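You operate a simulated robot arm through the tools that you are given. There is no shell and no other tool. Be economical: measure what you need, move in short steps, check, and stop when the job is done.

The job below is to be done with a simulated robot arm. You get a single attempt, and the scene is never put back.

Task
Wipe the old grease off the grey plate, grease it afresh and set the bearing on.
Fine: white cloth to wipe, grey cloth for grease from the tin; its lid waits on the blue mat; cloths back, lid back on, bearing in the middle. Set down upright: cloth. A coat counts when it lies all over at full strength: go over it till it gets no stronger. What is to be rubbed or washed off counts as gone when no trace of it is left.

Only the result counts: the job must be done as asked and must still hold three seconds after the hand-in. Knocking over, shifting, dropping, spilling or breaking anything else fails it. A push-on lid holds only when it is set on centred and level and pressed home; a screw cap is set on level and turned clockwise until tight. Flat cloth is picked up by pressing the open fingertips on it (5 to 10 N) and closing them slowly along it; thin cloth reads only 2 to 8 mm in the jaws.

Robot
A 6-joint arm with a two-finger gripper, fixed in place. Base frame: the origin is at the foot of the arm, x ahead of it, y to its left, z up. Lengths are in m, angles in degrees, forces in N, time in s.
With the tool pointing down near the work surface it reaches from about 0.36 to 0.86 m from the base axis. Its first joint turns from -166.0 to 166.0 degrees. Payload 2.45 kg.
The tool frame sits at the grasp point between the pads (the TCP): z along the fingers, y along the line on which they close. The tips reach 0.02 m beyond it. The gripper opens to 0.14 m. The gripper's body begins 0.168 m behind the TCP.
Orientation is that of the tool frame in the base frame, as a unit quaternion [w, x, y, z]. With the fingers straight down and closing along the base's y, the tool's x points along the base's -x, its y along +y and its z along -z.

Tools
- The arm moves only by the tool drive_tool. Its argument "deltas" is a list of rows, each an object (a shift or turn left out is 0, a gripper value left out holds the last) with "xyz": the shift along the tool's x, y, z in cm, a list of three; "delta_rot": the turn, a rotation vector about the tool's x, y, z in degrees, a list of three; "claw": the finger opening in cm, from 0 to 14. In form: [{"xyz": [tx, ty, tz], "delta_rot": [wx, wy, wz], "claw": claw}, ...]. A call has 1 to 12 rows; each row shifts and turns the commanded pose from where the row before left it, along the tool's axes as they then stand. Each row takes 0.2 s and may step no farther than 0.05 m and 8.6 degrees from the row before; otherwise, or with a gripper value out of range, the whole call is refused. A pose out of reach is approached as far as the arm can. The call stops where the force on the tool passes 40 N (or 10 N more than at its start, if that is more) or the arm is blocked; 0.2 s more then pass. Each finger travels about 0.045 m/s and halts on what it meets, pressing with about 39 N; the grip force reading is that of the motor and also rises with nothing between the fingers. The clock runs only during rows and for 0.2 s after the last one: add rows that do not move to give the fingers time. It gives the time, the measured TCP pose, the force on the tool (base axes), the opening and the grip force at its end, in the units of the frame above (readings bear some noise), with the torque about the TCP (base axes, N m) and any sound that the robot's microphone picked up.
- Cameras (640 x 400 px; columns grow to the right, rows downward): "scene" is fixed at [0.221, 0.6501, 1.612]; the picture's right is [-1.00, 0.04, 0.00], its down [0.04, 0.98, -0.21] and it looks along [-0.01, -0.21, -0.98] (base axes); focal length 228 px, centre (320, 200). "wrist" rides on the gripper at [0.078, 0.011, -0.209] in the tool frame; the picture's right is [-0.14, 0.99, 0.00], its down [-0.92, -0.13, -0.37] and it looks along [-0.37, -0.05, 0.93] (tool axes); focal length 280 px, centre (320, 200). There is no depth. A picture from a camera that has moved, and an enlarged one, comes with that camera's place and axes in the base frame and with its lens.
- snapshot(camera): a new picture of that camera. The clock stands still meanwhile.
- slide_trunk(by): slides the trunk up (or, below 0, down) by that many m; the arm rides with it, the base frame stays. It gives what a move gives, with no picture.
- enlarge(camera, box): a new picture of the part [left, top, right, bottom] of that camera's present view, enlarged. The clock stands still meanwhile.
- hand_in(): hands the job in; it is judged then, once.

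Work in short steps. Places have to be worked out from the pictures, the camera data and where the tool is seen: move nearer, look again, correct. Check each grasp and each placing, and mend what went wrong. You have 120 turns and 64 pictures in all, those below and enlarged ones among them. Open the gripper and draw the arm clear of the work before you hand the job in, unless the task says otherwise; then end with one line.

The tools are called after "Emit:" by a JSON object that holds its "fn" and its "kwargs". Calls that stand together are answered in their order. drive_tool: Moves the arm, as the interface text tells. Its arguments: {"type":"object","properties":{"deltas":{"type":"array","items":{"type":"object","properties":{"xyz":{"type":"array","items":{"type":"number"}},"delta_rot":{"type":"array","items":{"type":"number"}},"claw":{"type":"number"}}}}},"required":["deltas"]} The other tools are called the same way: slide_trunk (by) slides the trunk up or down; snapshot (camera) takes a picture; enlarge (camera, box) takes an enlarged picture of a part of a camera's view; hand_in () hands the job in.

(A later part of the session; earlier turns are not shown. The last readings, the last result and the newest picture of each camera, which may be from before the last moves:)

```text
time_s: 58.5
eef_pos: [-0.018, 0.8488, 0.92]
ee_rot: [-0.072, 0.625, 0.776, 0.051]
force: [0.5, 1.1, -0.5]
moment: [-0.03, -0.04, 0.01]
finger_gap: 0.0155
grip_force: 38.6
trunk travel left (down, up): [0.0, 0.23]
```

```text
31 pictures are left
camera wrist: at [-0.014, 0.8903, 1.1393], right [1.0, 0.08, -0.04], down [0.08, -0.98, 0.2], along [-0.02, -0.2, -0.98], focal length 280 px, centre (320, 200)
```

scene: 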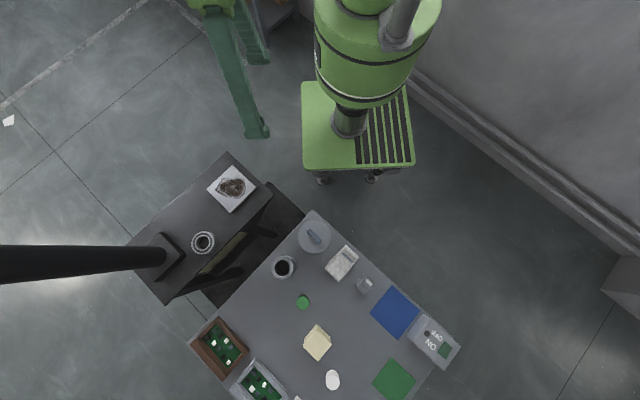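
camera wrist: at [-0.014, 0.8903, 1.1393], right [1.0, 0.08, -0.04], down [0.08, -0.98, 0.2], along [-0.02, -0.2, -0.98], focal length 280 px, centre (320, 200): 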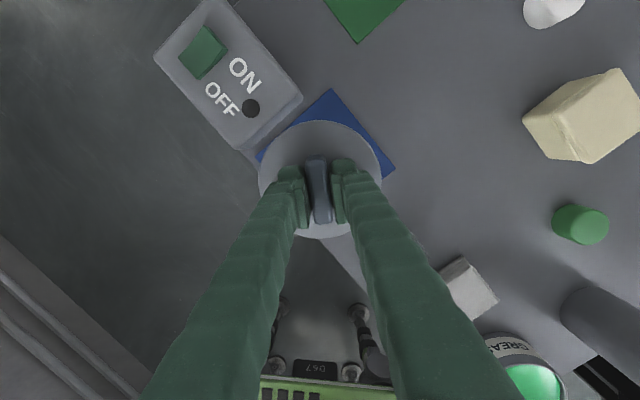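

Reached r≈0.849 with only 10° tilt. I lower vertically to near contact.

Emit:
{"fn": "drive_tool", "kwargs": {"deltas": [{"xyz": [-0.525, 0.026, 2.95]}, {"xyz": [-0.35, 0.017, 1.97]}, {"xyz": [-0.0875, 0.004, 0.49]}, {}]}}

```text
time_s: 59.5
eef_pos: [-0.0188, 0.8497, 0.8644]
ee_rot: [-0.072, 0.625, 0.775, 0.052]
force: [-0.6, -0.4, -0.5]
moment: [0.01, 0.0, 0.02]
finger_gap: 0.0153
grip_force: 38.6
trunk travel left (down, up): [0.0, 0.23]
```

Emit:
{"fn": "drive_tool", "kwargs": {"deltas": [{"xyz": [-0.0875, 0.004, 0.49]}, {"xyz": [-0.0875, 0.004, 0.49]}, {"xyz": [-0.05, 0.002, 0.3]}, {}]}}

```text
time_s: 60.5
eef_pos: [-0.0187, 0.8498, 0.8508]
ee_rot: [-0.072, 0.625, 0.775, 0.051]
force: [-0.3, 0.2, -0.4]
moment: [0.03, 0.02, 0.03]
finger_gap: 0.0155
grip_force: 38.7
trunk travel left (down, up): [0.0, 0.23]
```

Emit:
{"fn": "drive_tool", "kwargs": {"deltas": [{"xyz": [-0.05, 0.002, 0.3]}, {"xyz": [-0.05, 0.002, 0.3]}, {}]}}

```text
time_s: 61.3
eef_pos: [-0.0186, 0.8502, 0.8445]
ee_rot: [-0.071, 0.626, 0.775, 0.051]
force: [-0.8, 0.4, -0.4]
moment: [-0.05, 0.03, -0.01]
finger_gap: 0.0155
grip_force: 38.9
trunk travel left (down, up): [0.0, 0.23]
```

Emit:
{"fn": "drive_tool", "kwargs": {"deltas": [{"xyz": [-0.05, 0.002, 0.3]}, {"xyz": [-0.05, 0.002, 0.3]}, {}]}}

Emit:
{"fn": "enlarge", "kwargs": {"camera": "wrist", "box": [220, 90, 420, 250]}}

```text
time_s: 62.1
eef_pos: [-0.017, 0.8505, 0.8414]
ee_rot: [-0.073, 0.626, 0.775, 0.053]
force: [1.0, 0.4, 11.1]
moment: [-0.51, -0.12, 0.02]
finger_gap: 0.0153
grip_force: 39.3
trunk travel left (down, up): [0.0, 0.23]
```

```text
2.50 times, centred on (320, 170) of wrist
camera zoom: at [-0.0144, 0.8907, 1.0614], right [1.0, 0.08, -0.03], down [0.08, -0.98, 0.2], along [-0.02, -0.2, -0.98], focal length 701 px, centre (320, 275)
```

zoom: 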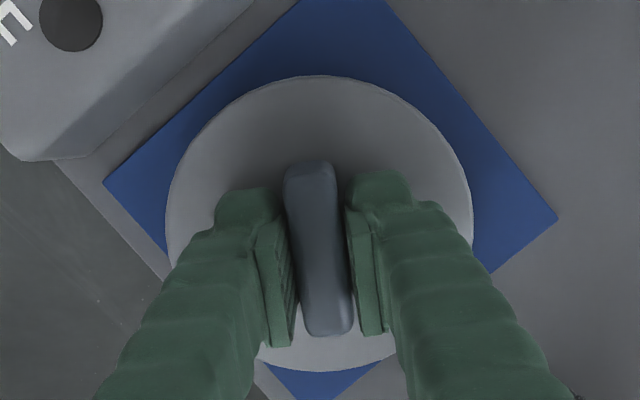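

Near edge touches with 11 N; the lid lies well on the mat. I press slightly more to let it pivot flat in the grip.

Emit:
{"fn": "drive_tool", "kwargs": {"deltas": [{"xyz": [-0.025, 0.001, 0.15]}, {}]}}

```text
time_s: 62.7
eef_pos: [-0.018, 0.8492, 0.8407]
ee_rot: [-0.074, 0.625, 0.775, 0.053]
force: [0.3, 2.1, 20.4]
moment: [-0.96, -0.24, 0.02]
finger_gap: 0.015
grip_force: 39.0
trunk travel left (down, up): [0.0, 0.23]
```

The grip doesn't pivot. I lift 1 cm, come in slightly and reduce the tilt to about 5.5° so that the release settles gently.

Emit:
{"fn": "drive_tool", "kwargs": {"deltas": [{"xyz": [0.175, -0.009, -0.984]}, {"xyz": [-1.16, -0.25, -0.2]}, {"delta_rot": [0, -2.5, 0]}, {"delta_rot": [0, -2, 0]}, {}]}}

```text
time_s: 63.9
eef_pos: [-0.0138, 0.828, 0.8481]
ee_rot: [-0.043, 0.625, 0.779, 0.026]
force: [-0.8, 0.5, -0.7]
moment: [-0.03, 0.03, -0.03]
finger_gap: 0.0152
grip_force: 38.5
out of reach, approached as far as the arm can: row 4
trunk travel left (down, up): [0.0, 0.23]
```

Emit:
{"fn": "drive_tool", "kwargs": {"deltas": [{"xyz": [-0.05, 0.006, 0.5]}, {"xyz": [-0.02, 0.003, 0.2]}, {}]}}

```text
time_s: 64.7
eef_pos: [-0.0127, 0.8281, 0.8388]
ee_rot: [-0.042, 0.626, 0.778, 0.027]
force: [-0.3, 0.3, -1.0]
moment: [0.0, 0.02, -0.01]
finger_gap: 0.0153
grip_force: 39.0
trunk travel left (down, up): [0.0, 0.23]
```

Emit:
{"fn": "drive_tool", "kwargs": {"deltas": [{"xyz": [-0.02, 0.003, 0.2]}, {}]}}

```text
time_s: 65.3
eef_pos: [-0.0134, 0.8279, 0.8383]
ee_rot: [-0.042, 0.626, 0.778, 0.026]
force: [0.8, 0.5, 0.1]
moment: [-0.01, 0.01, 0.0]
finger_gap: 0.0156
grip_force: 39.6
trunk travel left (down, up): [0.0, 0.23]
```

Emit:
{"fn": "drive_tool", "kwargs": {"deltas": [{"xyz": [-0.02, 0.003, 0.2]}, {}]}}

```text
time_s: 65.9
eef_pos: [-0.0132, 0.8273, 0.8368]
ee_rot: [-0.043, 0.626, 0.778, 0.026]
force: [0.0, -0.6, -0.6]
moment: [-0.02, -0.02, -0.02]
finger_gap: 0.0154
grip_force: 38.7
trunk travel left (down, up): [0.0, 0.23]
```

Emit:
{"fn": "drive_tool", "kwargs": {"deltas": [{"xyz": [-0.02, 0.003, 0.2]}, {"xyz": [-0.01, 0.001, 0.1]}, {}]}}

```text
time_s: 66.7
eef_pos: [-0.0143, 0.8285, 0.8347]
ee_rot: [-0.044, 0.626, 0.778, 0.028]
force: [2.5, -1.0, 15.3]
moment: [-0.71, 0.02, 0.1]
finger_gap: 0.0153
grip_force: 39.0
trunk travel left (down, up): [0.0, 0.23]
```

Contact. I ease off slightly and open slowly.

Emit:
{"fn": "drive_tool", "kwargs": {"deltas": [{"xyz": [0.008, -0.001, -0.08]}, {"claw": 1.65}, {"claw": 1.8}, {"claw": 2.2}, {"claw": 3.0}, {}, {}]}}

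Emit:
{"fn": "snapshot", "kwargs": {"camera": "wrist"}}

```text
time_s: 68.3
eef_pos: [-0.0133, 0.8286, 0.8344]
ee_rot: [-0.042, 0.627, 0.778, 0.027]
force: [-0.5, 0.5, -0.1]
moment: [0.01, -0.01, 0.02]
finger_gap: 0.0303
grip_force: 0.0
trunk travel left (down, up): [0.0, 0.23]
```

```text
29 pictures are left
camera wrist: at [-0.0129, 0.8862, 1.0507], right [1.0, 0.08, -0.03], down [0.08, -0.96, 0.28], along [0.0, -0.28, -0.96], focal length 280 px, centre (320, 200)
```

wrist: 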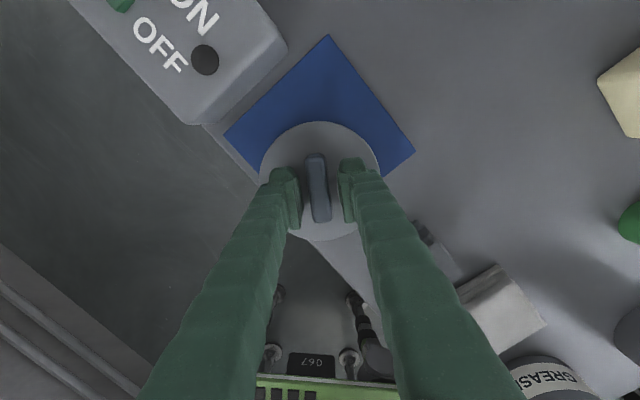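

The lid lies flat on the blue mat. I record its handle at (−0.0135, 0.8285), rise, come level, turn to −45° and go over the grey cloth.

Emit:
{"fn": "drive_tool", "kwargs": {"deltas": [{"xyz": [0, 0, -3.87]}, {"xyz": [0, 0, -3.87]}, {"xyz": [0, 0, -3.87]}, {"xyz": [-2.12, 2.57, -0.25]}, {"xyz": [-2.12, 2.57, -0.25]}, {"xyz": [-2.12, 2.57, -0.25]}, {"delta_rot": [0, -5.75, 0]}, {"delta_rot": [0, 0, -8.2], "claw": 7}, {"delta_rot": [0, 0, -8.2]}, {"delta_rot": [0, 0, -8.2]}, {"delta_rot": [0, 0, -8.2]}, {}]}}

Emit:
{"fn": "snapshot", "kwargs": {"camera": "wrist"}}

```text
time_s: 70.9
eef_pos: [0.0761, 0.771, 0.9499]
ee_rot: [-0.003, 0.385, 0.923, -0.003]
force: [0.4, -0.1, -0.7]
moment: [-0.02, -0.04, 0.01]
finger_gap: 0.0701
grip_force: 0.1
trunk travel left (down, up): [0.0, 0.23]
```

```text
28 pictures are left
camera wrist: at [0.0307, 0.8345, 1.1608], right [0.8, 0.6, -0.01], down [0.56, -0.74, 0.37], along [0.22, -0.3, -0.93], focal length 280 px, centre (320, 200)
```

wrist: 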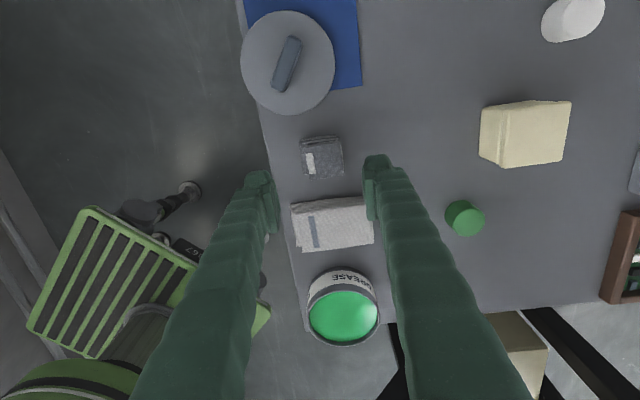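

Emit:
{"fn": "enlarge", "kwargs": {"camera": "wrist", "box": [270, 110, 370, 200]}}

```text
4.44 times, centred on (320, 155) of wrist
camera zoom: at [0.0307, 0.8345, 1.1608], right [0.8, 0.6, -0.01], down [0.56, -0.74, 0.37], along [0.22, -0.3, -0.93], focal length 1246 px, centre (320, 400)
```

zoom: 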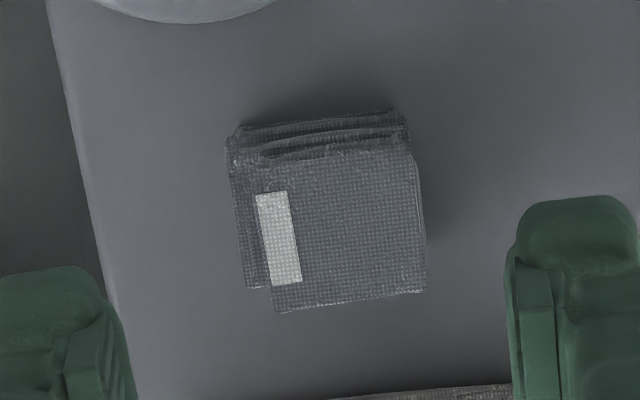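

The grey pad is about 49×46 mm and ~45–50 mm high, centred near (0.079, 0.770). I go down beside it to z≈0.842.

Emit:
{"fn": "drive_tool", "kwargs": {"deltas": [{"xyz": [-0.28, 0.13, 0]}, {"xyz": [0, 0, 4]}, {"xyz": [0, 0, 4]}, {"xyz": [0, 0, 1.8]}, {"xyz": [0, 0, 1.0]}, {}]}}

Emit:
{"fn": "snapshot", "kwargs": {"camera": "wrist"}}

```text
time_s: 72.3
eef_pos: [0.0796, 0.769, 0.8412]
ee_rot: [-0.002, 0.385, 0.923, -0.003]
force: [0.4, 0.3, 0.1]
moment: [-0.03, -0.03, -0.04]
finger_gap: 0.0702
grip_force: 0.0
trunk travel left (down, up): [0.0, 0.23]
```

```text
26 pictures are left
camera wrist: at [0.0325, 0.8331, 1.051], right [0.8, 0.6, -0.01], down [0.56, -0.74, 0.37], along [0.21, -0.3, -0.93], focal length 280 px, centre (320, 200)
```

wrist: 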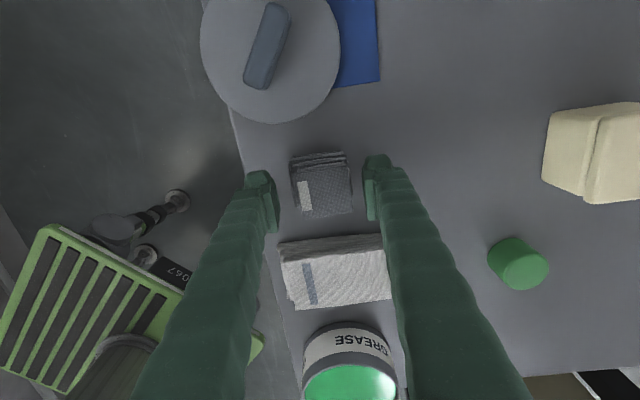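

Apparent scale change suggests the pad is lower than I thought (top nearer 0.83), so I go down another 1.1 cm and close.

Emit:
{"fn": "drive_tool", "kwargs": {"deltas": [{"xyz": [0, 0, 0.6]}, {"xyz": [0, 0, 0.5]}, {"claw": 5.5}, {}, {"claw": 3}, {}, {}, {}]}}

Emit:
{"fn": "enlarge", "kwargs": {"camera": "wrist", "box": [240, 120, 400, 240]}}

```text
time_s: 74.1
eef_pos: [0.0802, 0.7689, 0.83]
ee_rot: [-0.002, 0.385, 0.923, -0.003]
force: [0.1, -0.8, 0.2]
moment: [0.0, -0.01, -0.02]
finger_gap: 0.0509
grip_force: 38.6
trunk travel left (down, up): [0.0, 0.23]
```

```text
3.33 times, centred on (320, 180) of wrist
camera zoom: at [0.0327, 0.8332, 1.0403], right [0.8, 0.6, -0.01], down [0.56, -0.74, 0.37], along [0.21, -0.3, -0.93], focal length 935 px, centre (320, 267)
```

zoom: 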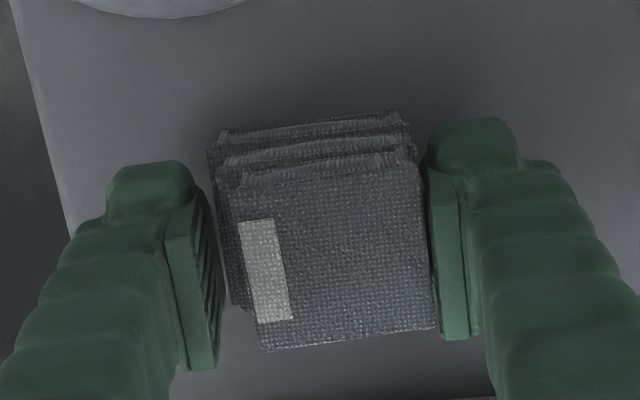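

The grey pad is gripped (50.9 mm). I lift it and carry it over the open tin.

Emit:
{"fn": "drive_tool", "kwargs": {"deltas": [{"xyz": [0, 0, -3]}, {"xyz": [0, 0, -4]}, {"xyz": [0, 0, -4]}, {"xyz": [0, 0, -4]}, {"xyz": [-4.42, 0, 0]}, {"xyz": [-4.42, 0, 0]}, {"xyz": [-4.42, 0, 0]}, {"xyz": [-4.42, 0, 0]}, {"xyz": [-4.42, 0, 0]}, {}]}}

Emit:
{"fn": "snapshot", "kwargs": {"camera": "wrist"}}

```text
time_s: 76.3
eef_pos: [0.2358, 0.6128, 0.9791]
ee_rot: [-0.003, 0.385, 0.923, -0.003]
force: [-0.3, -0.1, -0.9]
moment: [0.04, 0.03, 0.0]
finger_gap: 0.051
grip_force: 38.8
trunk travel left (down, up): [0.0, 0.23]
```

```text
24 pictures are left
camera wrist: at [0.1898, 0.6762, 1.1905], right [0.8, 0.6, -0.01], down [0.56, -0.74, 0.37], along [0.21, -0.3, -0.93], focal length 280 px, centre (320, 200)
```

wrist: 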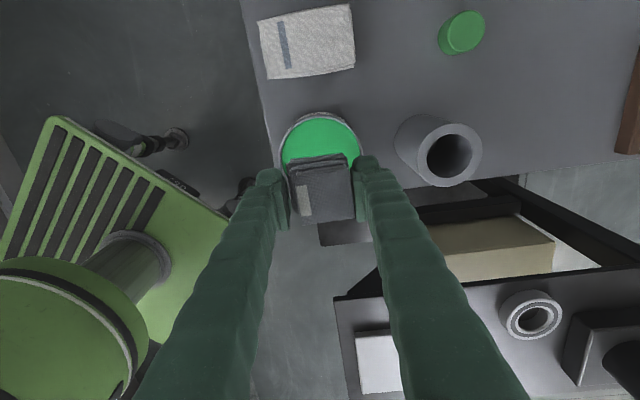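

Tin centre matches. I lower the pad toward the grease.

Emit:
{"fn": "drive_tool", "kwargs": {"deltas": [{"xyz": [0, -0.1, 4]}, {"xyz": [0, 0, 4]}, {"xyz": [0, 0, 1]}, {}]}}

Emit:
{"fn": "drive_tool", "kwargs": {"deltas": [{"xyz": [0, 0, 0.4]}, {"xyz": [0, 0, 0.3]}, {}]}}

```text
time_s: 77.3
eef_pos: [0.2347, 0.6122, 0.891]
ee_rot: [-0.001, 0.385, 0.923, -0.003]
force: [-0.2, -0.8, 0.1]
moment: [-0.01, -0.05, 0.0]
finger_gap: 0.0509
grip_force: 39.3
trunk travel left (down, up): [0.0, 0.23]
```

```text
time_s: 78.1
eef_pos: [0.2341, 0.6115, 0.8846]
ee_rot: [-0.001, 0.385, 0.923, -0.003]
force: [0.0, -0.1, 0.4]
moment: [-0.02, 0.0, -0.03]
finger_gap: 0.0508
grip_force: 39.2
trunk travel left (down, up): [0.0, 0.23]
```

Emit:
{"fn": "drive_tool", "kwargs": {"deltas": [{"xyz": [0, 0, 0.4]}, {"xyz": [0, 0, 0.3]}, {"xyz": [0, 0, 0.3]}, {}]}}

Emit:
{"fn": "enlarge", "kwargs": {"camera": "scene", "box": [260, 200, 380, 290]}}

```text
time_s: 79.1
eef_pos: [0.2342, 0.614, 0.8797]
ee_rot: [-0.003, 0.385, 0.923, 0.0]
force: [-1.1, -2.8, 15.2]
moment: [-0.23, -0.02, -0.01]
finger_gap: 0.051
grip_force: 38.7
trunk travel left (down, up): [0.0, 0.23]
stopped in row 4: the force on the tool passed its limit at 42 N (the readings are from after the stop); the commanded pose is now the measured one
```

```text
4.44 times, centred on (320, 245) of scene
camera zoom: at [0.221, 0.6501, 1.612], right [-1.0, 0.04, 0.0], down [0.04, 0.98, -0.21], along [-0.01, -0.21, -0.98], focal length 1012 px, centre (320, 0)
```

zoom: 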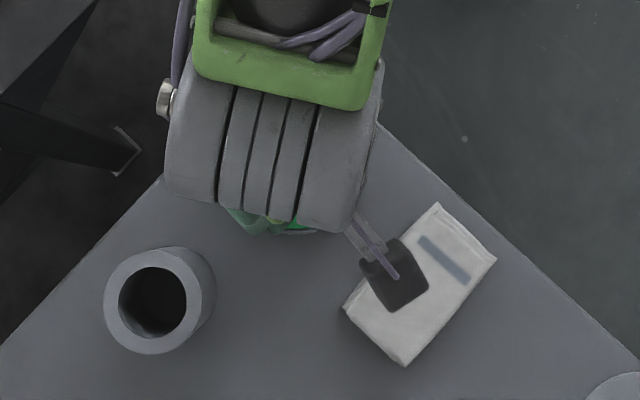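

The pad touched the grease surface at z≈0.88 with good force. I lift and carry it to the plate centre.

Emit:
{"fn": "drive_tool", "kwargs": {"deltas": [{"xyz": [0, 0, -2]}, {"xyz": [0, 0, -4]}, {"xyz": [0, 0, -4]}, {"xyz": [0, 0, -2]}, {"xyz": [-4.36, 1.0, 0]}, {"xyz": [-4.36, 1.0, 0]}, {"xyz": [-4.36, 1.0, 0]}, {"xyz": [-4.36, 1.0, 0]}, {"xyz": [-4.36, 1.0, 0]}, {"xyz": [-4.36, 1.0, 0]}, {"xyz": [-4.36, 1.0, 0]}, {}]}}

```text
time_s: 81.7
eef_pos: [0.5008, 0.4441, 0.9965]
ee_rot: [-0.002, 0.385, 0.923, -0.001]
force: [0.5, -0.4, -0.9]
moment: [-0.01, 0.04, -0.02]
finger_gap: 0.0511
grip_force: 39.1
trunk travel left (down, up): [0.0, 0.23]
```

Over the plate. I go to a corner start (tool x +3.6, y −3.3 cm from centre) and descend to light contact (expected TCP z≈0.932).

Emit:
{"fn": "drive_tool", "kwargs": {"deltas": [{"xyz": [1.95, -1.69, 0]}, {"xyz": [1.95, -1.68, 0]}, {"xyz": [0, 0, 3]}, {"xyz": [0, 0, 3]}, {"xyz": [0, 0, 0.3]}, {"xyz": [0, 0, 0.2]}, {}]}}

```text
time_s: 83.3
eef_pos: [0.4482, 0.4501, 0.9316]
ee_rot: [-0.002, 0.385, 0.923, -0.002]
force: [-1.2, -0.9, 2.1]
moment: [0.01, -0.03, -0.03]
finger_gap: 0.0511
grip_force: 39.7
trunk travel left (down, up): [0.0, 0.23]
```

Light contact. I press half a millimetre more and raster two lanes.

Emit:
{"fn": "drive_tool", "kwargs": {"deltas": [{"xyz": [0, 0, 0.06]}, {"xyz": [-2.4, 0, 0]}, {"xyz": [-2.4, 0, 0]}, {"xyz": [-2.4, 0, 0]}, {"xyz": [0, 3.3, 0]}, {"xyz": [2.4, 0, 0]}, {"xyz": [2.4, 0, 0]}, {"xyz": [2.4, 0, 0]}, {"xyz": [0, 3.3, 0]}, {"xyz": [-2.4, 0, 0]}, {"xyz": [-2.4, 0, 0]}, {"xyz": [-2.4, 0, 0]}]}}

```text
time_s: 85.9
eef_pos: [0.5438, 0.4465, 0.9312]
ee_rot: [-0.001, 0.385, 0.923, -0.001]
force: [-2.4, 1.5, 15.5]
moment: [0.19, -0.03, -0.08]
finger_gap: 0.0511
grip_force: 38.4
trunk travel left (down, up): [0.0, 0.23]
```

One full coat pass done. I lift aside and look at the coat.

Emit:
{"fn": "drive_tool", "kwargs": {"deltas": [{"xyz": [0, 0, -3]}, {"xyz": [0, 0, -3]}, {"xyz": [4.5, 0, 0]}, {"xyz": [4.5, 0, 0]}, {"xyz": [4.5, 0, 0]}, {"xyz": [4.5, 0, 0]}]}}

Emit:
{"fn": "enlarge", "kwargs": {"camera": "scene", "box": [180, 150, 280, 220]}}

```text
time_s: 87.3
eef_pos: [0.4192, 0.5741, 0.9896]
ee_rot: [-0.002, 0.386, 0.923, -0.001]
force: [-0.6, -0.5, 0.0]
moment: [-0.02, -0.02, -0.01]
finger_gap: 0.0513
grip_force: 39.2
trunk travel left (down, up): [0.0, 0.23]
```

```text
5.71 times, centred on (230, 185) of scene
camera zoom: at [0.221, 0.6501, 1.612], right [-1.0, 0.04, 0.0], down [0.04, 0.98, -0.21], along [-0.01, -0.21, -0.98], focal length 1301 px, centre (834, 286)
```

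zoom: 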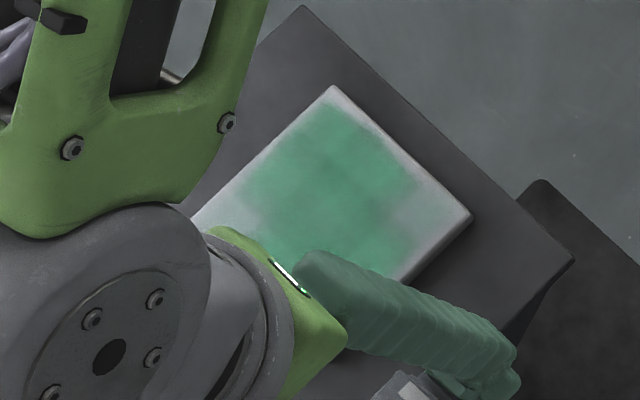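

Emit:
{"fn": "enlarge", "kwargs": {"camera": "wrist", "box": [240, 180, 440, 360]}}

```text
2.22 times, centred on (340, 270) of wrist
camera zoom: at [0.3733, 0.6383, 1.1996], right [0.8, 0.6, 0.0], down [0.56, -0.74, 0.37], along [0.22, -0.3, -0.93], focal length 623 px, centre (276, 44)
```

zoom: 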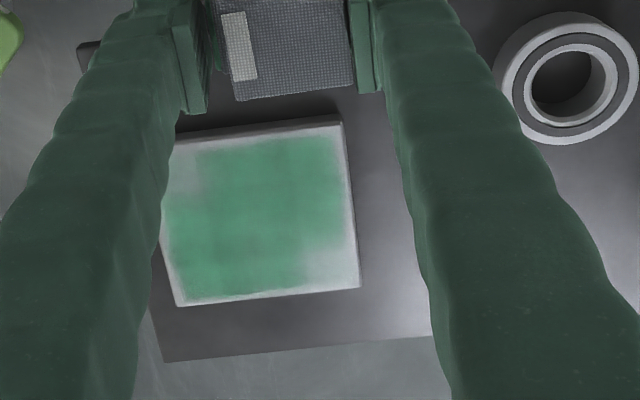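

Two corners (start and end) and a thin rim remain bare, and the coat is still thin. I go back to the missed near-left corner with wider extents.

Emit:
{"fn": "drive_tool", "kwargs": {"deltas": [{"xyz": [-3.55, -2.35, 0]}, {"xyz": [-3.55, -2.35, 0]}, {"xyz": [-3.55, -2.35, 0]}, {"xyz": [0, 0, 3]}, {"xyz": [0, 0, 2.3]}, {"xyz": [0, 0, 0.3]}, {"xyz": [0, 0, 0.2]}, {}]}}

```text
time_s: 89.1
eef_pos: [0.4431, 0.448, 0.9319]
ee_rot: [-0.002, 0.386, 0.923, -0.001]
force: [0.7, -0.3, -1.3]
moment: [0.02, -0.03, 0.01]
finger_gap: 0.0509
grip_force: 39.2
trunk travel left (down, up): [0.0, 0.23]
```

Emit:
{"fn": "drive_tool", "kwargs": {"deltas": [{"xyz": [0, 0, 0.12]}, {}, {"xyz": [-2, 0, 0]}, {"xyz": [-2, 0, 0]}, {"xyz": [-2, 0, 0]}, {"xyz": [-2, 0, 0]}, {"xyz": [0, 2.5, 0]}, {"xyz": [2, 0, 0]}, {"xyz": [2, 0, 0]}, {"xyz": [2, 0, 0]}, {"xyz": [2, 0, 0]}, {}]}}

Emit:
{"fn": "drive_tool", "kwargs": {"deltas": [{"xyz": [0, 2.5, 0]}, {"xyz": [-2, 0, 0]}, {"xyz": [-2, 0, 0]}, {"xyz": [-2, 0, 0]}, {"xyz": [-2, 0, 0]}, {"xyz": [0, 2.4, 0]}, {}, {"xyz": [2, 0, 0]}, {"xyz": [2, 0, 0]}, {"xyz": [2, 0, 0]}, {"xyz": [2, 0, 0]}, {}]}}

```text
time_s: 91.7
eef_pos: [0.4594, 0.4661, 0.9339]
ee_rot: [-0.002, 0.385, 0.923, -0.001]
force: [-0.4, -0.6, -0.1]
moment: [0.0, -0.02, -0.02]
finger_gap: 0.0512
grip_force: 38.8
trunk travel left (down, up): [0.0, 0.23]
```

```text
time_s: 94.3
eef_pos: [0.4971, 0.5007, 0.9327]
ee_rot: [-0.002, 0.385, 0.923, 0.0]
force: [2.9, -2.5, 13.5]
moment: [-0.06, -0.13, 0.0]
finger_gap: 0.0511
grip_force: 38.4
trunk travel left (down, up): [0.0, 0.23]
```

Emit:
{"fn": "drive_tool", "kwargs": {"deltas": [{"xyz": [0, 0, -3]}, {"xyz": [0, 0, -3]}, {"xyz": [4, 0, 0]}, {"xyz": [4, 0, 0]}, {"xyz": [2, -1, 0]}]}}

Emit:
{"fn": "enlarge", "kwargs": {"camera": "wrist", "box": [220, 200, 400, 360]}}

```text
time_s: 95.5
eef_pos: [0.4201, 0.5634, 0.9927]
ee_rot: [-0.003, 0.385, 0.923, -0.001]
force: [-0.1, 0.4, -0.8]
moment: [-0.02, 0.03, -0.02]
finger_gap: 0.0511
grip_force: 38.9
trunk travel left (down, up): [0.0, 0.23]
```

```text
2.50 times, centred on (310, 280) of wrist
camera zoom: at [0.3736, 0.6257, 1.2032], right [0.8, 0.6, 0.0], down [0.56, -0.74, 0.37], along [0.22, -0.3, -0.93], focal length 701 px, centre (345, 0)
```

zoom: 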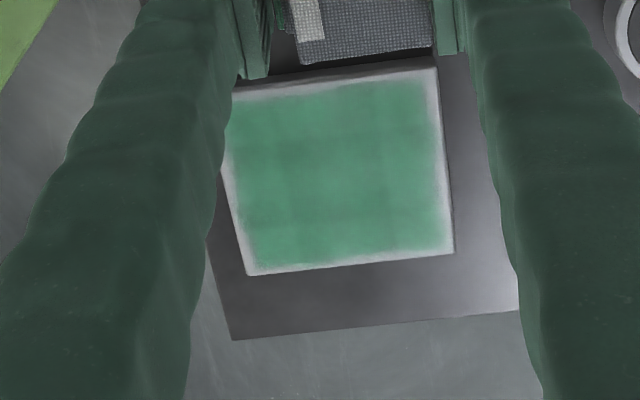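

A rim of ~5 mm remains bare all round, so the effective footprint is smaller than the pad. I reload grease from the tin, then do a wider pass.

Emit:
{"fn": "drive_tool", "kwargs": {"deltas": [{"xyz": [4.13, -2.45, 0]}, {"xyz": [4.13, -2.45, 0]}, {"xyz": [4.13, -2.45, 0]}, {"xyz": [4.13, -2.45, 0]}, {}, {"xyz": [0, 0, 4]}, {"xyz": [0, 0, 4]}, {"xyz": [0, 0, 2]}, {"xyz": [0, 0, 0.6]}, {}]}}

Emit:
{"fn": "drive_tool", "kwargs": {"deltas": [{"xyz": [0, 0, 0.3]}, {"xyz": [0, 0, 0.2]}]}}

```text
time_s: 97.7
eef_pos: [0.2338, 0.6137, 0.8866]
ee_rot: [-0.002, 0.385, 0.923, -0.001]
force: [-0.5, -0.2, -0.2]
moment: [0.01, 0.02, -0.03]
finger_gap: 0.0511
grip_force: 38.9
trunk travel left (down, up): [0.0, 0.23]
```

```text
time_s: 98.3
eef_pos: [0.2324, 0.6139, 0.8826]
ee_rot: [-0.003, 0.385, 0.923, -0.001]
force: [-0.2, -1.4, 0.0]
moment: [-0.02, 0.02, 0.02]
finger_gap: 0.0511
grip_force: 39.1
trunk travel left (down, up): [0.0, 0.23]
```

Emit:
{"fn": "drive_tool", "kwargs": {"deltas": [{"xyz": [0, 0, 0.2]}, {"xyz": [0, 0, 0.15]}]}}

```text
time_s: 98.9
eef_pos: [0.2324, 0.6127, 0.8806]
ee_rot: [-0.002, 0.385, 0.923, 0.001]
force: [-1.2, 0.1, 6.1]
moment: [0.05, -0.06, -0.05]
finger_gap: 0.0512
grip_force: 39.2
trunk travel left (down, up): [0.0, 0.23]
```

Loaded (6 N). I return to the plate's near-left corner with wider offsets.

Emit:
{"fn": "drive_tool", "kwargs": {"deltas": [{"xyz": [0, 0, -2]}, {"xyz": [0, 0, -4]}, {"xyz": [0, 0, -4]}, {"xyz": [-4.32, 0.49, 0]}, {"xyz": [-4.32, 0.49, 0]}, {"xyz": [-4.32, 0.49, 0]}, {"xyz": [-4.32, 0.49, 0]}, {"xyz": [-4.32, 0.49, 0]}, {"xyz": [-4.32, 0.49, 0]}, {"xyz": [0, 0, 3]}, {"xyz": [0, 0, 1.6]}, {}]}}

Emit:
{"fn": "drive_tool", "kwargs": {"deltas": [{"xyz": [0, 0, 0.2]}, {"xyz": [0, 0, 0.1]}]}}

```text
time_s: 101.5
eef_pos: [0.438, 0.4494, 0.9311]
ee_rot: [-0.002, 0.385, 0.923, 0.0]
force: [0.9, -0.3, 4.6]
moment: [0.02, -0.14, -0.03]
finger_gap: 0.051
grip_force: 39.1
trunk travel left (down, up): [0.0, 0.23]
```

```text
time_s: 102.1
eef_pos: [0.4377, 0.4501, 0.9314]
ee_rot: [-0.002, 0.385, 0.923, 0.002]
force: [3.1, -2.6, 33.9]
moment: [-0.17, -0.11, -0.03]
finger_gap: 0.0514
grip_force: 39.3
trunk travel left (down, up): [0.0, 0.23]
```

Too firm; I ease off and trace the perimeter.

Emit:
{"fn": "drive_tool", "kwargs": {"deltas": [{"xyz": [0.1, -0.3, -0.22]}, {"xyz": [-1.8, 0, 0]}, {"xyz": [-1.8, 0, 0]}, {"xyz": [-1.8, 0, 0]}, {"xyz": [-1.8, 0, 0]}, {"xyz": [-1.9, 0, 0]}, {}, {"xyz": [0, 2.15, 0]}, {"xyz": [0, 2.15, 0]}, {"xyz": [0, 2.15, 0]}, {"xyz": [0, 2.15, 0]}, {}]}}

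Emit:
{"fn": "drive_tool", "kwargs": {"deltas": [{"xyz": [1.8, 0, 0]}, {"xyz": [1.8, 0, 0]}, {"xyz": [1.8, 0, 0]}, {"xyz": [1.8, 0, 0]}, {"xyz": [1.9, 0, 0]}, {}, {"xyz": [0, -2.15, 0]}, {"xyz": [0, -2.15, 0]}, {"xyz": [0, -2.15, 0]}, {"xyz": [0, -2.15, 0]}, {}]}}

```text
time_s: 104.7
eef_pos: [0.5571, 0.4441, 0.9326]
ee_rot: [-0.002, 0.384, 0.923, -0.001]
force: [-1.7, -2.9, 9.0]
moment: [-0.06, -0.05, 0.0]
finger_gap: 0.051
grip_force: 38.9
trunk travel left (down, up): [0.0, 0.23]
```

```text
time_s: 107.1
eef_pos: [0.4324, 0.4454, 0.9315]
ee_rot: [-0.003, 0.385, 0.923, 0.0]
force: [-1.3, -0.2, 13.0]
moment: [0.05, -0.14, 0.03]
finger_gap: 0.0514
grip_force: 38.6
trunk travel left (down, up): [0.0, 0.23]
```

Forces are right (9–13 N). Next the interior lanes.

Emit:
{"fn": "drive_tool", "kwargs": {"deltas": [{"xyz": [0, 2.2, 0]}, {"xyz": [-2.25, 0, 0]}, {"xyz": [-2.25, 0, 0]}, {"xyz": [-2.25, 0, 0]}, {"xyz": [-2.25, 0, 0]}, {"xyz": [0, 2.1, 0]}, {"xyz": [2.25, 0, 0]}, {"xyz": [2.25, 0, 0]}, {"xyz": [2.25, 0, 0]}, {"xyz": [2.25, 0, 0]}, {"xyz": [0, 2.1, 0]}, {}]}}

Emit:
{"fn": "drive_tool", "kwargs": {"deltas": [{"xyz": [-2.25, 0, 0]}, {"xyz": [-2.25, 0, 0]}, {"xyz": [-2.25, 0, 0]}, {"xyz": [-2.25, 0, 0]}, {"xyz": [0, 2.2, 0]}, {}, {"xyz": [2.25, 0, 0]}, {"xyz": [2.25, 0, 0]}, {"xyz": [2.25, 0, 0]}, {"xyz": [2.25, 0, 0]}, {}]}}

Emit:
{"fn": "drive_tool", "kwargs": {"deltas": [{"xyz": [0, 0, -3]}, {"xyz": [0, 0, -3]}, {"xyz": [4, 0, 0]}, {"xyz": [4, 0, 0]}, {"xyz": [0.5, -1.5, 0]}]}}

Emit:
{"fn": "enlarge", "kwargs": {"camera": "wrist", "box": [220, 200, 400, 360]}}

```text
time_s: 109.7
eef_pos: [0.4788, 0.4924, 0.9305]
ee_rot: [-0.003, 0.385, 0.923, -0.001]
force: [-11.3, -2.7, 22.8]
moment: [0.03, 0.12, 0.04]
finger_gap: 0.0513
grip_force: 39.5
trunk travel left (down, up): [0.0, 0.23]
```

```text
time_s: 112.1
eef_pos: [0.4939, 0.5051, 0.9315]
ee_rot: [-0.002, 0.385, 0.923, -0.001]
force: [2.9, -2.2, 11.4]
moment: [0.03, -0.18, -0.02]
finger_gap: 0.0513
grip_force: 38.6
trunk travel left (down, up): [0.0, 0.23]
```

```text
time_s: 113.3
eef_pos: [0.4257, 0.5588, 0.9893]
ee_rot: [-0.002, 0.386, 0.923, -0.001]
force: [-0.6, 0.3, 0.1]
moment: [-0.03, -0.02, 0.02]
finger_gap: 0.0515
grip_force: 39.0
trunk travel left (down, up): [0.0, 0.23]
```

```text
2.50 times, centred on (310, 280) of wrist
camera zoom: at [0.379, 0.6216, 1.2001], right [0.8, 0.6, 0.0], down [0.56, -0.74, 0.37], along [0.22, -0.3, -0.93], focal length 701 px, centre (345, 0)
```

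zoom: 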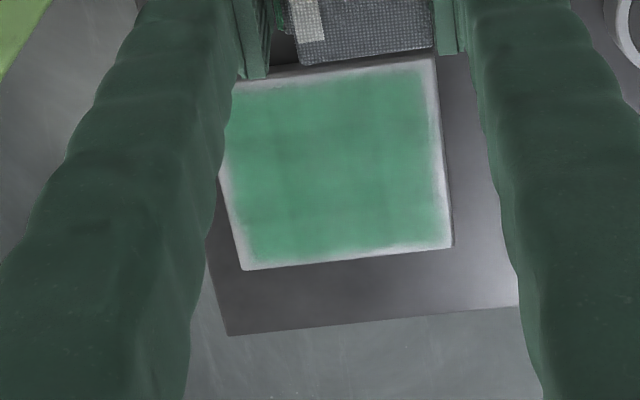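

The rim hasn't changed, so the coat field seems to end ~5 mm inside the edge, and the colour looks about the same. I zoom in further to judge evenness.

Emit:
{"fn": "enlarge", "kwargs": {"camera": "wrist", "box": [270, 215, 360, 315]}}

Emit:
{"fn": "enlarge", "kwargs": {"camera": "scene", "box": [200, 160, 260, 210]}}

```text
4.00 times, centred on (315, 265) of wrist
camera zoom: at [0.379, 0.6216, 1.2001], right [0.8, 0.6, 0.0], down [0.56, -0.74, 0.37], along [0.22, -0.3, -0.93], focal length 1122 px, centre (340, -60)
```

zoom: 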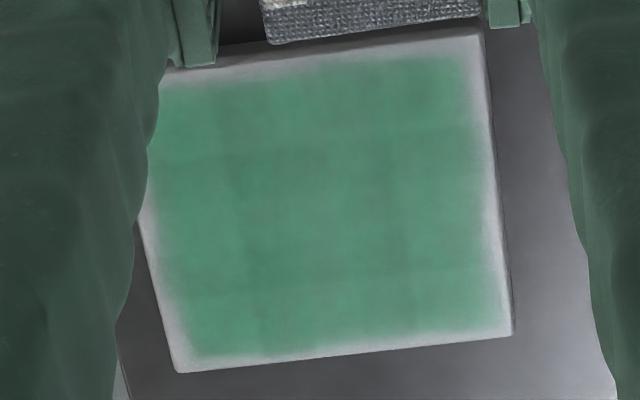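

```text
8.00 times, centred on (230, 185) of scene
camera zoom: at [0.221, 0.6501, 1.612], right [-1.0, 0.04, 0.0], down [0.04, 0.98, -0.21], along [-0.01, -0.21, -0.98], focal length 1821 px, centre (1040, 320)
```

zoom: 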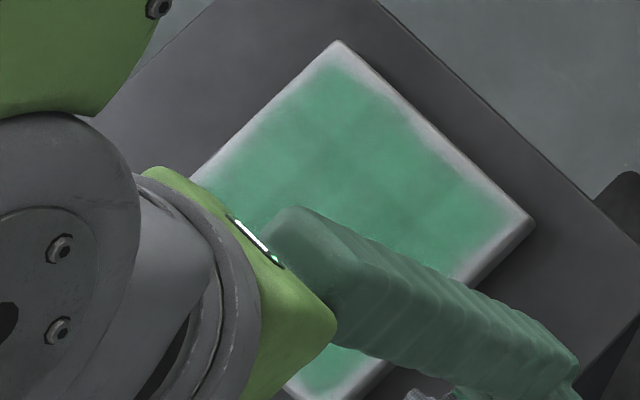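

The coat shows as an even grid of soft-edged patches. To be sure it is at full strength, I reload and go over once more.

Emit:
{"fn": "drive_tool", "kwargs": {"deltas": [{"xyz": [4.2, -2.6, 0]}, {"xyz": [4.2, -2.6, 0]}, {"xyz": [4.2, -2.6, 0]}, {"xyz": [4.1, -2.5, 0]}, {}, {"xyz": [0, 0, 4]}, {"xyz": [0, 0, 4]}, {"xyz": [0, 0, 2]}, {"xyz": [0, 0, 0.4]}, {}]}}

Emit:
{"fn": "drive_tool", "kwargs": {"deltas": [{"xyz": [0, 0, 0.2]}, {"xyz": [0, 0, 0.15]}]}}

```text
time_s: 115.5
eef_pos: [0.2327, 0.6055, 0.8858]
ee_rot: [-0.003, 0.385, 0.923, -0.001]
force: [0.1, -0.2, -0.1]
moment: [-0.01, 0.01, -0.01]
finger_gap: 0.0514
grip_force: 38.5
trunk travel left (down, up): [0.0, 0.23]
```

```text
time_s: 116.1
eef_pos: [0.2312, 0.6049, 0.883]
ee_rot: [-0.002, 0.385, 0.923, -0.001]
force: [0.6, -0.2, -0.7]
moment: [0.0, -0.03, -0.01]
finger_gap: 0.0511
grip_force: 38.9
trunk travel left (down, up): [0.0, 0.23]
```

Emit:
{"fn": "drive_tool", "kwargs": {"deltas": [{"xyz": [0.4, 0.4, 0.1]}, {"xyz": [0, 0, 0.15]}, {"xyz": [0, 0, 0.1]}, {}]}}

```text
time_s: 117.1
eef_pos: [0.2337, 0.6097, 0.8812]
ee_rot: [-0.002, 0.385, 0.923, -0.001]
force: [-0.5, 0.7, 0.2]
moment: [0.01, -0.01, 0.0]
finger_gap: 0.0515
grip_force: 39.5
trunk travel left (down, up): [0.0, 0.23]
```

Emit:
{"fn": "drive_tool", "kwargs": {"deltas": [{"xyz": [0, 0, 0.15]}, {"xyz": [0, 0, 0.1]}]}}

```text
time_s: 117.7
eef_pos: [0.2329, 0.6096, 0.8795]
ee_rot: [-0.002, 0.385, 0.923, -0.001]
force: [-0.1, -1.5, 4.2]
moment: [0.07, -0.1, -0.03]
finger_gap: 0.0513
grip_force: 39.4
trunk travel left (down, up): [0.0, 0.23]
```

Loaded again. Back to the plate for a second full raster.

Emit:
{"fn": "drive_tool", "kwargs": {"deltas": [{"xyz": [0, 0, -2]}, {"xyz": [0, 0, -4]}, {"xyz": [0, 0, -4]}, {"xyz": [-4.34, 0.57, 0]}, {"xyz": [-4.34, 0.57, 0]}, {"xyz": [-4.34, 0.57, 0]}, {"xyz": [-4.34, 0.57, 0]}, {"xyz": [-4.34, 0.57, 0]}, {"xyz": [-4.34, 0.57, 0]}, {"xyz": [0, 0, 3]}, {"xyz": [0, 0, 1.75]}, {}]}}

```text
time_s: 120.3
eef_pos: [0.44, 0.4485, 0.9314]
ee_rot: [-0.002, 0.385, 0.923, 0.001]
force: [-0.3, -0.8, 5.6]
moment: [0.07, -0.13, -0.04]
finger_gap: 0.0516
grip_force: 38.7
trunk travel left (down, up): [0.0, 0.23]
```

Emit:
{"fn": "drive_tool", "kwargs": {"deltas": [{"xyz": [0, 2, 0.03]}, {"xyz": [0, 2, 0]}, {"xyz": [0, 2, 0]}, {"xyz": [0, 2, 0]}, {"xyz": [-2.1, 0, 0]}, {"xyz": [0, -2, 0]}, {"xyz": [0, -2, 0]}, {"xyz": [0, -2, 0]}, {"xyz": [0, -2, 0]}, {"xyz": [-2.1, 0, 0]}, {}]}}

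Emit:
{"fn": "drive_tool", "kwargs": {"deltas": [{"xyz": [0, 2, 0]}, {"xyz": [0, 2, 0]}, {"xyz": [0, 2, 0]}, {"xyz": [0, 2, 0]}, {"xyz": [-2.1, 0, 0]}, {"xyz": [0, -2, 0]}, {"xyz": [0, -2, 0]}, {"xyz": [0, -2, 0]}, {"xyz": [0, -2, 0]}, {"xyz": [-2.1, 0, 0]}, {}]}}

Emit:
{"fn": "drive_tool", "kwargs": {"deltas": [{"xyz": [0, 2, 0]}, {"xyz": [0, 2, 0]}, {"xyz": [0, 2, 0]}, {"xyz": [0, 2, 0]}, {}]}}

```text
time_s: 122.7
eef_pos: [0.4674, 0.4181, 0.9315]
ee_rot: [-0.003, 0.385, 0.923, -0.001]
force: [-9.7, 6.6, 27.6]
moment: [0.28, 0.05, 0.11]
finger_gap: 0.0514
grip_force: 39.4
trunk travel left (down, up): [0.0, 0.23]
```

```text
time_s: 125.1
eef_pos: [0.4986, 0.3889, 0.9311]
ee_rot: [-0.002, 0.385, 0.923, -0.001]
force: [-9.1, 5.2, 26.5]
moment: [0.3, 0.01, 0.02]
finger_gap: 0.0516
grip_force: 39.0
trunk travel left (down, up): [0.0, 0.23]
```

```text
time_s: 126.3
eef_pos: [0.5556, 0.4459, 0.9301]
ee_rot: [-0.002, 0.385, 0.923, -0.001]
force: [-4.8, -4.7, 19.0]
moment: [-0.17, -0.02, -0.01]
finger_gap: 0.0514
grip_force: 39.1
trunk travel left (down, up): [0.0, 0.23]
```

Good contact throughout. I lift to the same viewpoint and compare the colour.

Emit:
{"fn": "drive_tool", "kwargs": {"deltas": [{"xyz": [0, 0, -3]}, {"xyz": [0, 0, -3]}, {"xyz": [4.3, -0.34, 0]}, {"xyz": [4.3, -0.34, 0]}, {"xyz": [4.3, -0.34, 0]}, {"xyz": [4.3, -0.34, 0]}, {}]}}

Emit:
{"fn": "enlarge", "kwargs": {"camera": "wrist", "box": [270, 215, 360, 315]}}

```text
time_s: 127.9
eef_pos: [0.4241, 0.5585, 0.9876]
ee_rot: [-0.002, 0.385, 0.923, 0.0]
force: [0.0, -0.1, 0.0]
moment: [-0.03, -0.05, -0.01]
finger_gap: 0.0515
grip_force: 39.3
trunk travel left (down, up): [0.0, 0.23]
```

```text
4.00 times, centred on (315, 265) of wrist
camera zoom: at [0.3781, 0.6218, 1.1991], right [0.8, 0.6, 0.0], down [0.56, -0.74, 0.37], along [0.22, -0.3, -0.93], focal length 1122 px, centre (340, -60)
```

zoom: 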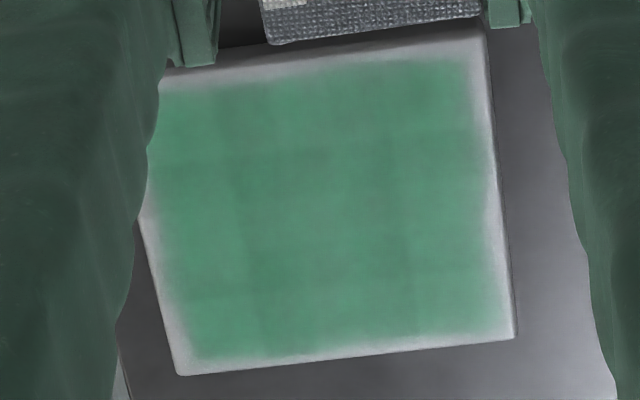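

No change: the coat is saturated. I carry the grey cloth back to (0.080, 0.769).

Emit:
{"fn": "drive_tool", "kwargs": {"deltas": [{"xyz": [4.35, -1.09, 0]}, {"xyz": [4.35, -1.09, 0]}, {"xyz": [4.35, -1.09, 0]}, {"xyz": [4.35, -1.09, 0]}, {"xyz": [4.35, -1.09, 0]}, {"xyz": [4.35, -1.09, 0]}, {"xyz": [4.35, -1.09, 0]}, {"xyz": [4.35, -1.09, 0]}, {"xyz": [4.35, -1.09, 0]}, {}]}}

```text
time_s: 130.1
eef_pos: [0.0789, 0.7676, 0.9919]
ee_rot: [-0.002, 0.385, 0.923, -0.001]
force: [0.2, 0.4, -1.0]
moment: [-0.04, -0.04, 0.03]
finger_gap: 0.0514
grip_force: 39.2
trunk travel left (down, up): [0.0, 0.23]
```

Emit:
{"fn": "drive_tool", "kwargs": {"deltas": [{"xyz": [0, 0.17, 4]}, {"xyz": [0, 0, 4]}, {"xyz": [0, 0, 4]}, {"xyz": [0, 0, 3.2]}, {"xyz": [0, 0, 0.5]}, {}]}}

Emit:
{"fn": "drive_tool", "kwargs": {"deltas": [{"xyz": [0, 0, 0.25]}, {}]}}

```text
time_s: 131.5
eef_pos: [0.0825, 0.7685, 0.8334]
ee_rot: [-0.002, 0.385, 0.923, -0.001]
force: [0.5, -0.4, -0.6]
moment: [0.02, -0.01, -0.02]
finger_gap: 0.0514
grip_force: 38.9
trunk travel left (down, up): [0.0, 0.23]
```

```text
time_s: 132.1
eef_pos: [0.0821, 0.7688, 0.8313]
ee_rot: [-0.002, 0.386, 0.923, -0.001]
force: [0.3, 0.2, -0.9]
moment: [0.01, -0.03, 0.01]
finger_gap: 0.0513
grip_force: 39.3
trunk travel left (down, up): [0.0, 0.23]
```

Emit:
{"fn": "drive_tool", "kwargs": {"deltas": [{"xyz": [0.1, -0.1, 0.1]}, {"xyz": [0, 0, 0.1]}, {}]}}

```text
time_s: 132.9
eef_pos: [0.0798, 0.7677, 0.8295]
ee_rot: [-0.002, 0.386, 0.923, -0.001]
force: [0.4, -0.4, -0.1]
moment: [0.04, -0.01, -0.02]
finger_gap: 0.0513
grip_force: 39.4
trunk travel left (down, up): [0.0, 0.23]
```

Emit:
{"fn": "drive_tool", "kwargs": {"deltas": [{"xyz": [0, 0, 0.1]}, {"xyz": [0, 0, 0.05]}, {}]}}

```text
time_s: 133.7
eef_pos: [0.0789, 0.7689, 0.8271]
ee_rot: [-0.002, 0.386, 0.923, 0.0]
force: [-0.1, -0.5, 2.6]
moment: [-0.03, -0.09, -0.05]
finger_gap: 0.0517
grip_force: 39.4
trunk travel left (down, up): [0.0, 0.23]
```

Contact (2.6 N). I release and rise.

Emit:
{"fn": "drive_tool", "kwargs": {"deltas": [{"claw": 6.0}, {"claw": 7.0}, {}, {"xyz": [0, 0, -4]}, {"xyz": [0, 0, -4]}, {"xyz": [0, 0, -4]}, {}]}}

Emit:
{"fn": "snapshot", "kwargs": {"camera": "wrist"}}

```text
time_s: 135.3
eef_pos: [0.0799, 0.7699, 0.9481]
ee_rot: [-0.002, 0.385, 0.923, -0.001]
force: [0.6, 0.1, -1.4]
moment: [0.04, 0.02, -0.01]
finger_gap: 0.0698
grip_force: 0.1
trunk travel left (down, up): [0.0, 0.23]
```

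```text
15 pictures are left
camera wrist: at [0.0338, 0.8323, 1.1574], right [0.8, 0.6, 0.0], down [0.56, -0.74, 0.37], along [0.22, -0.3, -0.93], focal length 280 px, centre (320, 200)
```

wrist: 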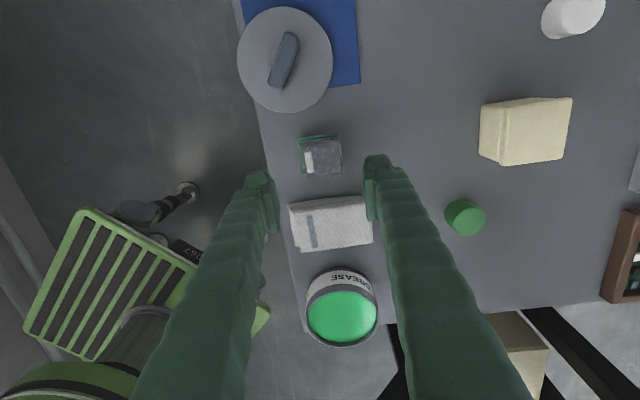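

Grey cloth is back upright. I reverse my earlier path to get above the lid with the same tilt.

Emit:
{"fn": "drive_tool", "kwargs": {"deltas": [{"delta_rot": [0, 0, 8.2], "claw": 3.4}, {"delta_rot": [0, 0, 8.2]}, {"delta_rot": [0, 0, 8.2]}, {"delta_rot": [0, 0, 8.2]}, {"delta_rot": [0, 5.75, 0]}, {"xyz": [2.12, -2.57, 0.25]}, {"xyz": [2.12, -2.57, 0.25]}, {"xyz": [2.12, -2.57, 0.25]}, {}]}}

Emit:
{"fn": "snapshot", "kwargs": {"camera": "wrist"}}

```text
time_s: 137.3
eef_pos: [-0.007, 0.8158, 0.9473]
ee_rot: [-0.042, 0.626, 0.778, 0.029]
force: [-0.2, 1.1, -0.4]
moment: [0.01, -0.02, -0.02]
finger_gap: 0.0339
grip_force: 0.1
trunk travel left (down, up): [0.0, 0.23]
```

```text
14 pictures are left
camera wrist: at [-0.0081, 0.8732, 1.1642], right [1.0, 0.08, -0.02], down [0.08, -0.96, 0.27], along [0.0, -0.28, -0.96], focal length 280 px, centre (320, 200)
```

wrist: 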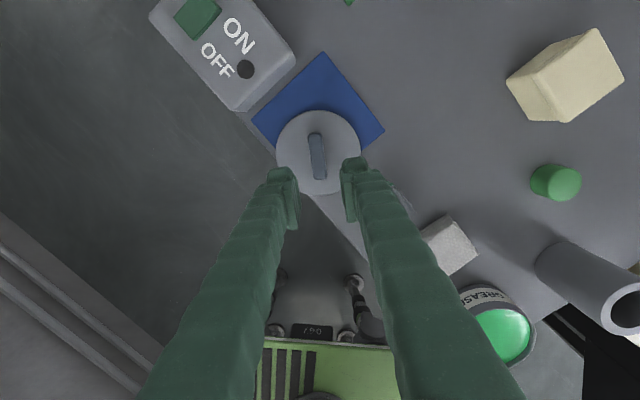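

Aligned. I descend onto the handle.

Emit:
{"fn": "drive_tool", "kwargs": {"deltas": [{"xyz": [0.26, -0.2, 3.5]}, {"xyz": [0, 0, 4]}, {"xyz": [0, 0, 3]}, {"xyz": [0, 0, 0.6]}, {}]}}

Emit:
{"fn": "enlarge", "kwargs": {"camera": "wrist", "box": [240, 110, 400, 250]}}

```text
time_s: 138.5
eef_pos: [-0.0099, 0.828, 0.8378]
ee_rot: [-0.043, 0.627, 0.777, 0.029]
force: [-0.7, -0.1, 1.7]
moment: [-0.04, 0.02, 0.03]
finger_gap: 0.0338
grip_force: 0.1
trunk travel left (down, up): [0.0, 0.23]
```

```text
2.86 times, centred on (320, 180) of wrist
camera zoom: at [-0.0102, 0.8856, 1.0542], right [1.0, 0.08, -0.02], down [0.08, -0.96, 0.27], along [0.0, -0.27, -0.96], focal length 801 px, centre (320, 257)
```

zoom: 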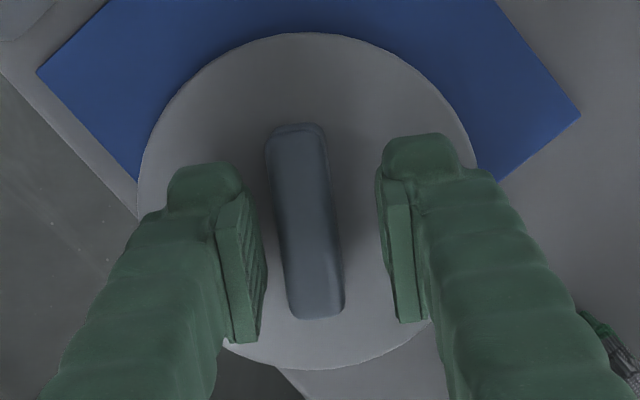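

The handle sits ~3 mm left of the finger midpoint; I correct, lower 3 mm and close.

Emit:
{"fn": "drive_tool", "kwargs": {"deltas": [{"xyz": [0, -0.3, 0]}, {"xyz": [0, 0, 0.3]}, {}, {"claw": 2.2}, {}, {"claw": 0.5}, {}, {}, {}]}}

```text
time_s: 140.5
eef_pos: [-0.0138, 0.8279, 0.8345]
ee_rot: [-0.044, 0.625, 0.779, 0.028]
force: [-0.1, -0.5, -0.4]
moment: [-0.02, -0.02, 0.0]
finger_gap: 0.0155
grip_force: 39.0
trunk travel left (down, up): [0.0, 0.23]
```

Gripped (15.5 mm), with the lid flat in a 6°-tilted grip. I lift vertically and carry it over the tin without changing orientation.

Emit:
{"fn": "drive_tool", "kwargs": {"deltas": [{"xyz": [0.39, -0.05, -3.82]}, {"xyz": [0.39, -0.05, -3.82]}, {"xyz": [0.39, -0.05, -3.82]}, {"xyz": [-3.33, 2.45, -0.376]}, {"xyz": [-3.33, 2.45, -0.376]}, {"xyz": [-3.33, 2.45, -0.376]}, {"xyz": [-3.33, 2.45, -0.376]}, {"xyz": [-3.33, 2.45, -0.376]}, {"xyz": [-3.33, 2.45, -0.376]}, {"xyz": [-3.33, 2.45, -0.376]}, {"xyz": [-3.33, 2.45, -0.376]}, {}]}}

Emit:
{"fn": "snapshot", "kwargs": {"camera": "wrist"}}

```text
time_s: 143.1
eef_pos: [0.2335, 0.6079, 0.9502]
ee_rot: [-0.041, 0.629, 0.776, 0.029]
force: [-0.1, -0.7, -0.3]
moment: [0.0, 0.03, -0.01]
finger_gap: 0.0153
grip_force: 38.8
out of reach, approached as far as the arm can: row 2
trunk travel left (down, up): [0.0, 0.23]
```

```text
12 pictures are left
camera wrist: at [0.2339, 0.6646, 1.1673], right [1.0, 0.07, -0.02], down [0.07, -0.96, 0.27], along [0.0, -0.27, -0.96], focal length 280 px, centre (320, 200)
```

wrist: 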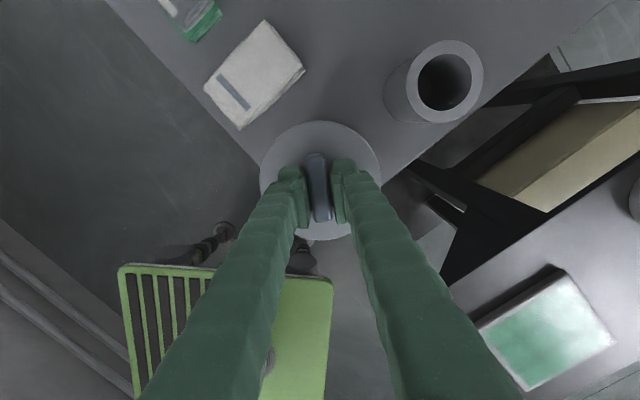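

The lid's image position matches a lid centre ~2.5 mm outward of the TCP, so my target TCP is (0.2357, 0.608). I lower to just above the rim.

Emit:
{"fn": "drive_tool", "kwargs": {"deltas": [{"xyz": [-0.04, 0.21, 0]}, {"xyz": [-0.3, 0.02, 2.99]}, {"xyz": [-0.19, 0.01, 1.9]}, {}]}}

Emit:
{"fn": "enlarge", "kwargs": {"camera": "wrist", "box": [240, 100, 400, 250]}}

```text
time_s: 144.1
eef_pos: [0.2362, 0.6059, 0.9013]
ee_rot: [-0.041, 0.629, 0.775, 0.03]
force: [0.1, 0.4, -0.6]
moment: [-0.05, -0.01, -0.01]
finger_gap: 0.0156
grip_force: 39.0
trunk travel left (down, up): [0.0, 0.23]
```

```text
2.67 times, centred on (320, 175) of wrist
camera zoom: at [0.2358, 0.6635, 1.1181], right [1.0, 0.07, -0.02], down [0.07, -0.96, 0.27], along [0.0, -0.28, -0.96], focal length 748 px, centre (320, 267)
```

zoom: 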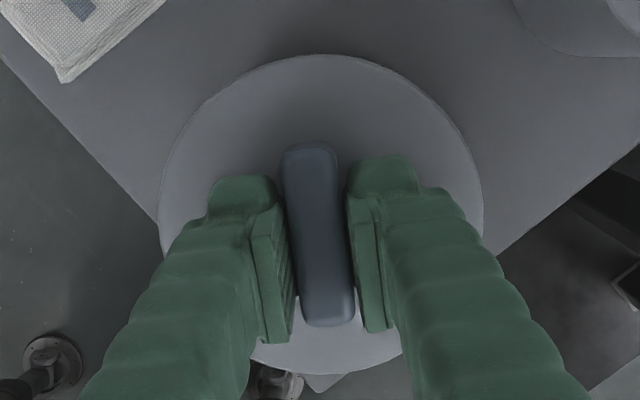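

Emit:
{"fn": "drive_tool", "kwargs": {"deltas": [{"xyz": [0.19, 0.0, 0.02]}, {"xyz": [-0.05, 0.003, 0.5]}, {"xyz": [-0.03, 0.002, 0.3]}, {}]}}

```text
time_s: 145.1
eef_pos: [0.2347, 0.6069, 0.894]
ee_rot: [-0.041, 0.629, 0.776, 0.03]
force: [-0.4, 0.1, -0.2]
moment: [0.0, 0.03, 0.01]
finger_gap: 0.0155
grip_force: 39.0
trunk travel left (down, up): [0.0, 0.23]
```

Emit:
{"fn": "drive_tool", "kwargs": {"deltas": [{"xyz": [0.08, 0.05, 0]}, {"xyz": [-0.02, 0.001, 0.2]}, {"xyz": [-0.02, 0.001, 0.2]}, {}]}}

```text
time_s: 146.1
eef_pos: [0.2364, 0.6073, 0.8913]
ee_rot: [-0.04, 0.629, 0.776, 0.029]
force: [0.4, -0.4, -1.2]
moment: [-0.04, 0.0, 0.0]
finger_gap: 0.0153
grip_force: 39.2
trunk travel left (down, up): [0.0, 0.23]
```

Emit:
{"fn": "drive_tool", "kwargs": {"deltas": [{"xyz": [-0.02, 0.001, 0.2]}, {"xyz": [-0.02, 0.001, 0.2]}, {}]}}

```text
time_s: 146.9
eef_pos: [0.236, 0.6096, 0.8865]
ee_rot: [-0.041, 0.629, 0.776, 0.029]
force: [1.4, -0.8, 1.3]
moment: [0.09, 0.04, -0.02]
finger_gap: 0.0153
grip_force: 39.3
trunk travel left (down, up): [0.0, 0.23]
```

At the expected seat height with slight contact. I press down in small steps.

Emit:
{"fn": "drive_tool", "kwargs": {"deltas": [{"xyz": [-0.01, 0.001, 0.15]}, {"xyz": [-0.01, 0.001, 0.1]}, {}]}}

```text
time_s: 147.7
eef_pos: [0.2359, 0.6086, 0.8863]
ee_rot: [-0.042, 0.629, 0.775, 0.032]
force: [2.0, -4.9, 26.5]
moment: [-0.44, -0.07, 0.05]
finger_gap: 0.0153
grip_force: 39.6
trunk travel left (down, up): [0.0, 0.23]
```

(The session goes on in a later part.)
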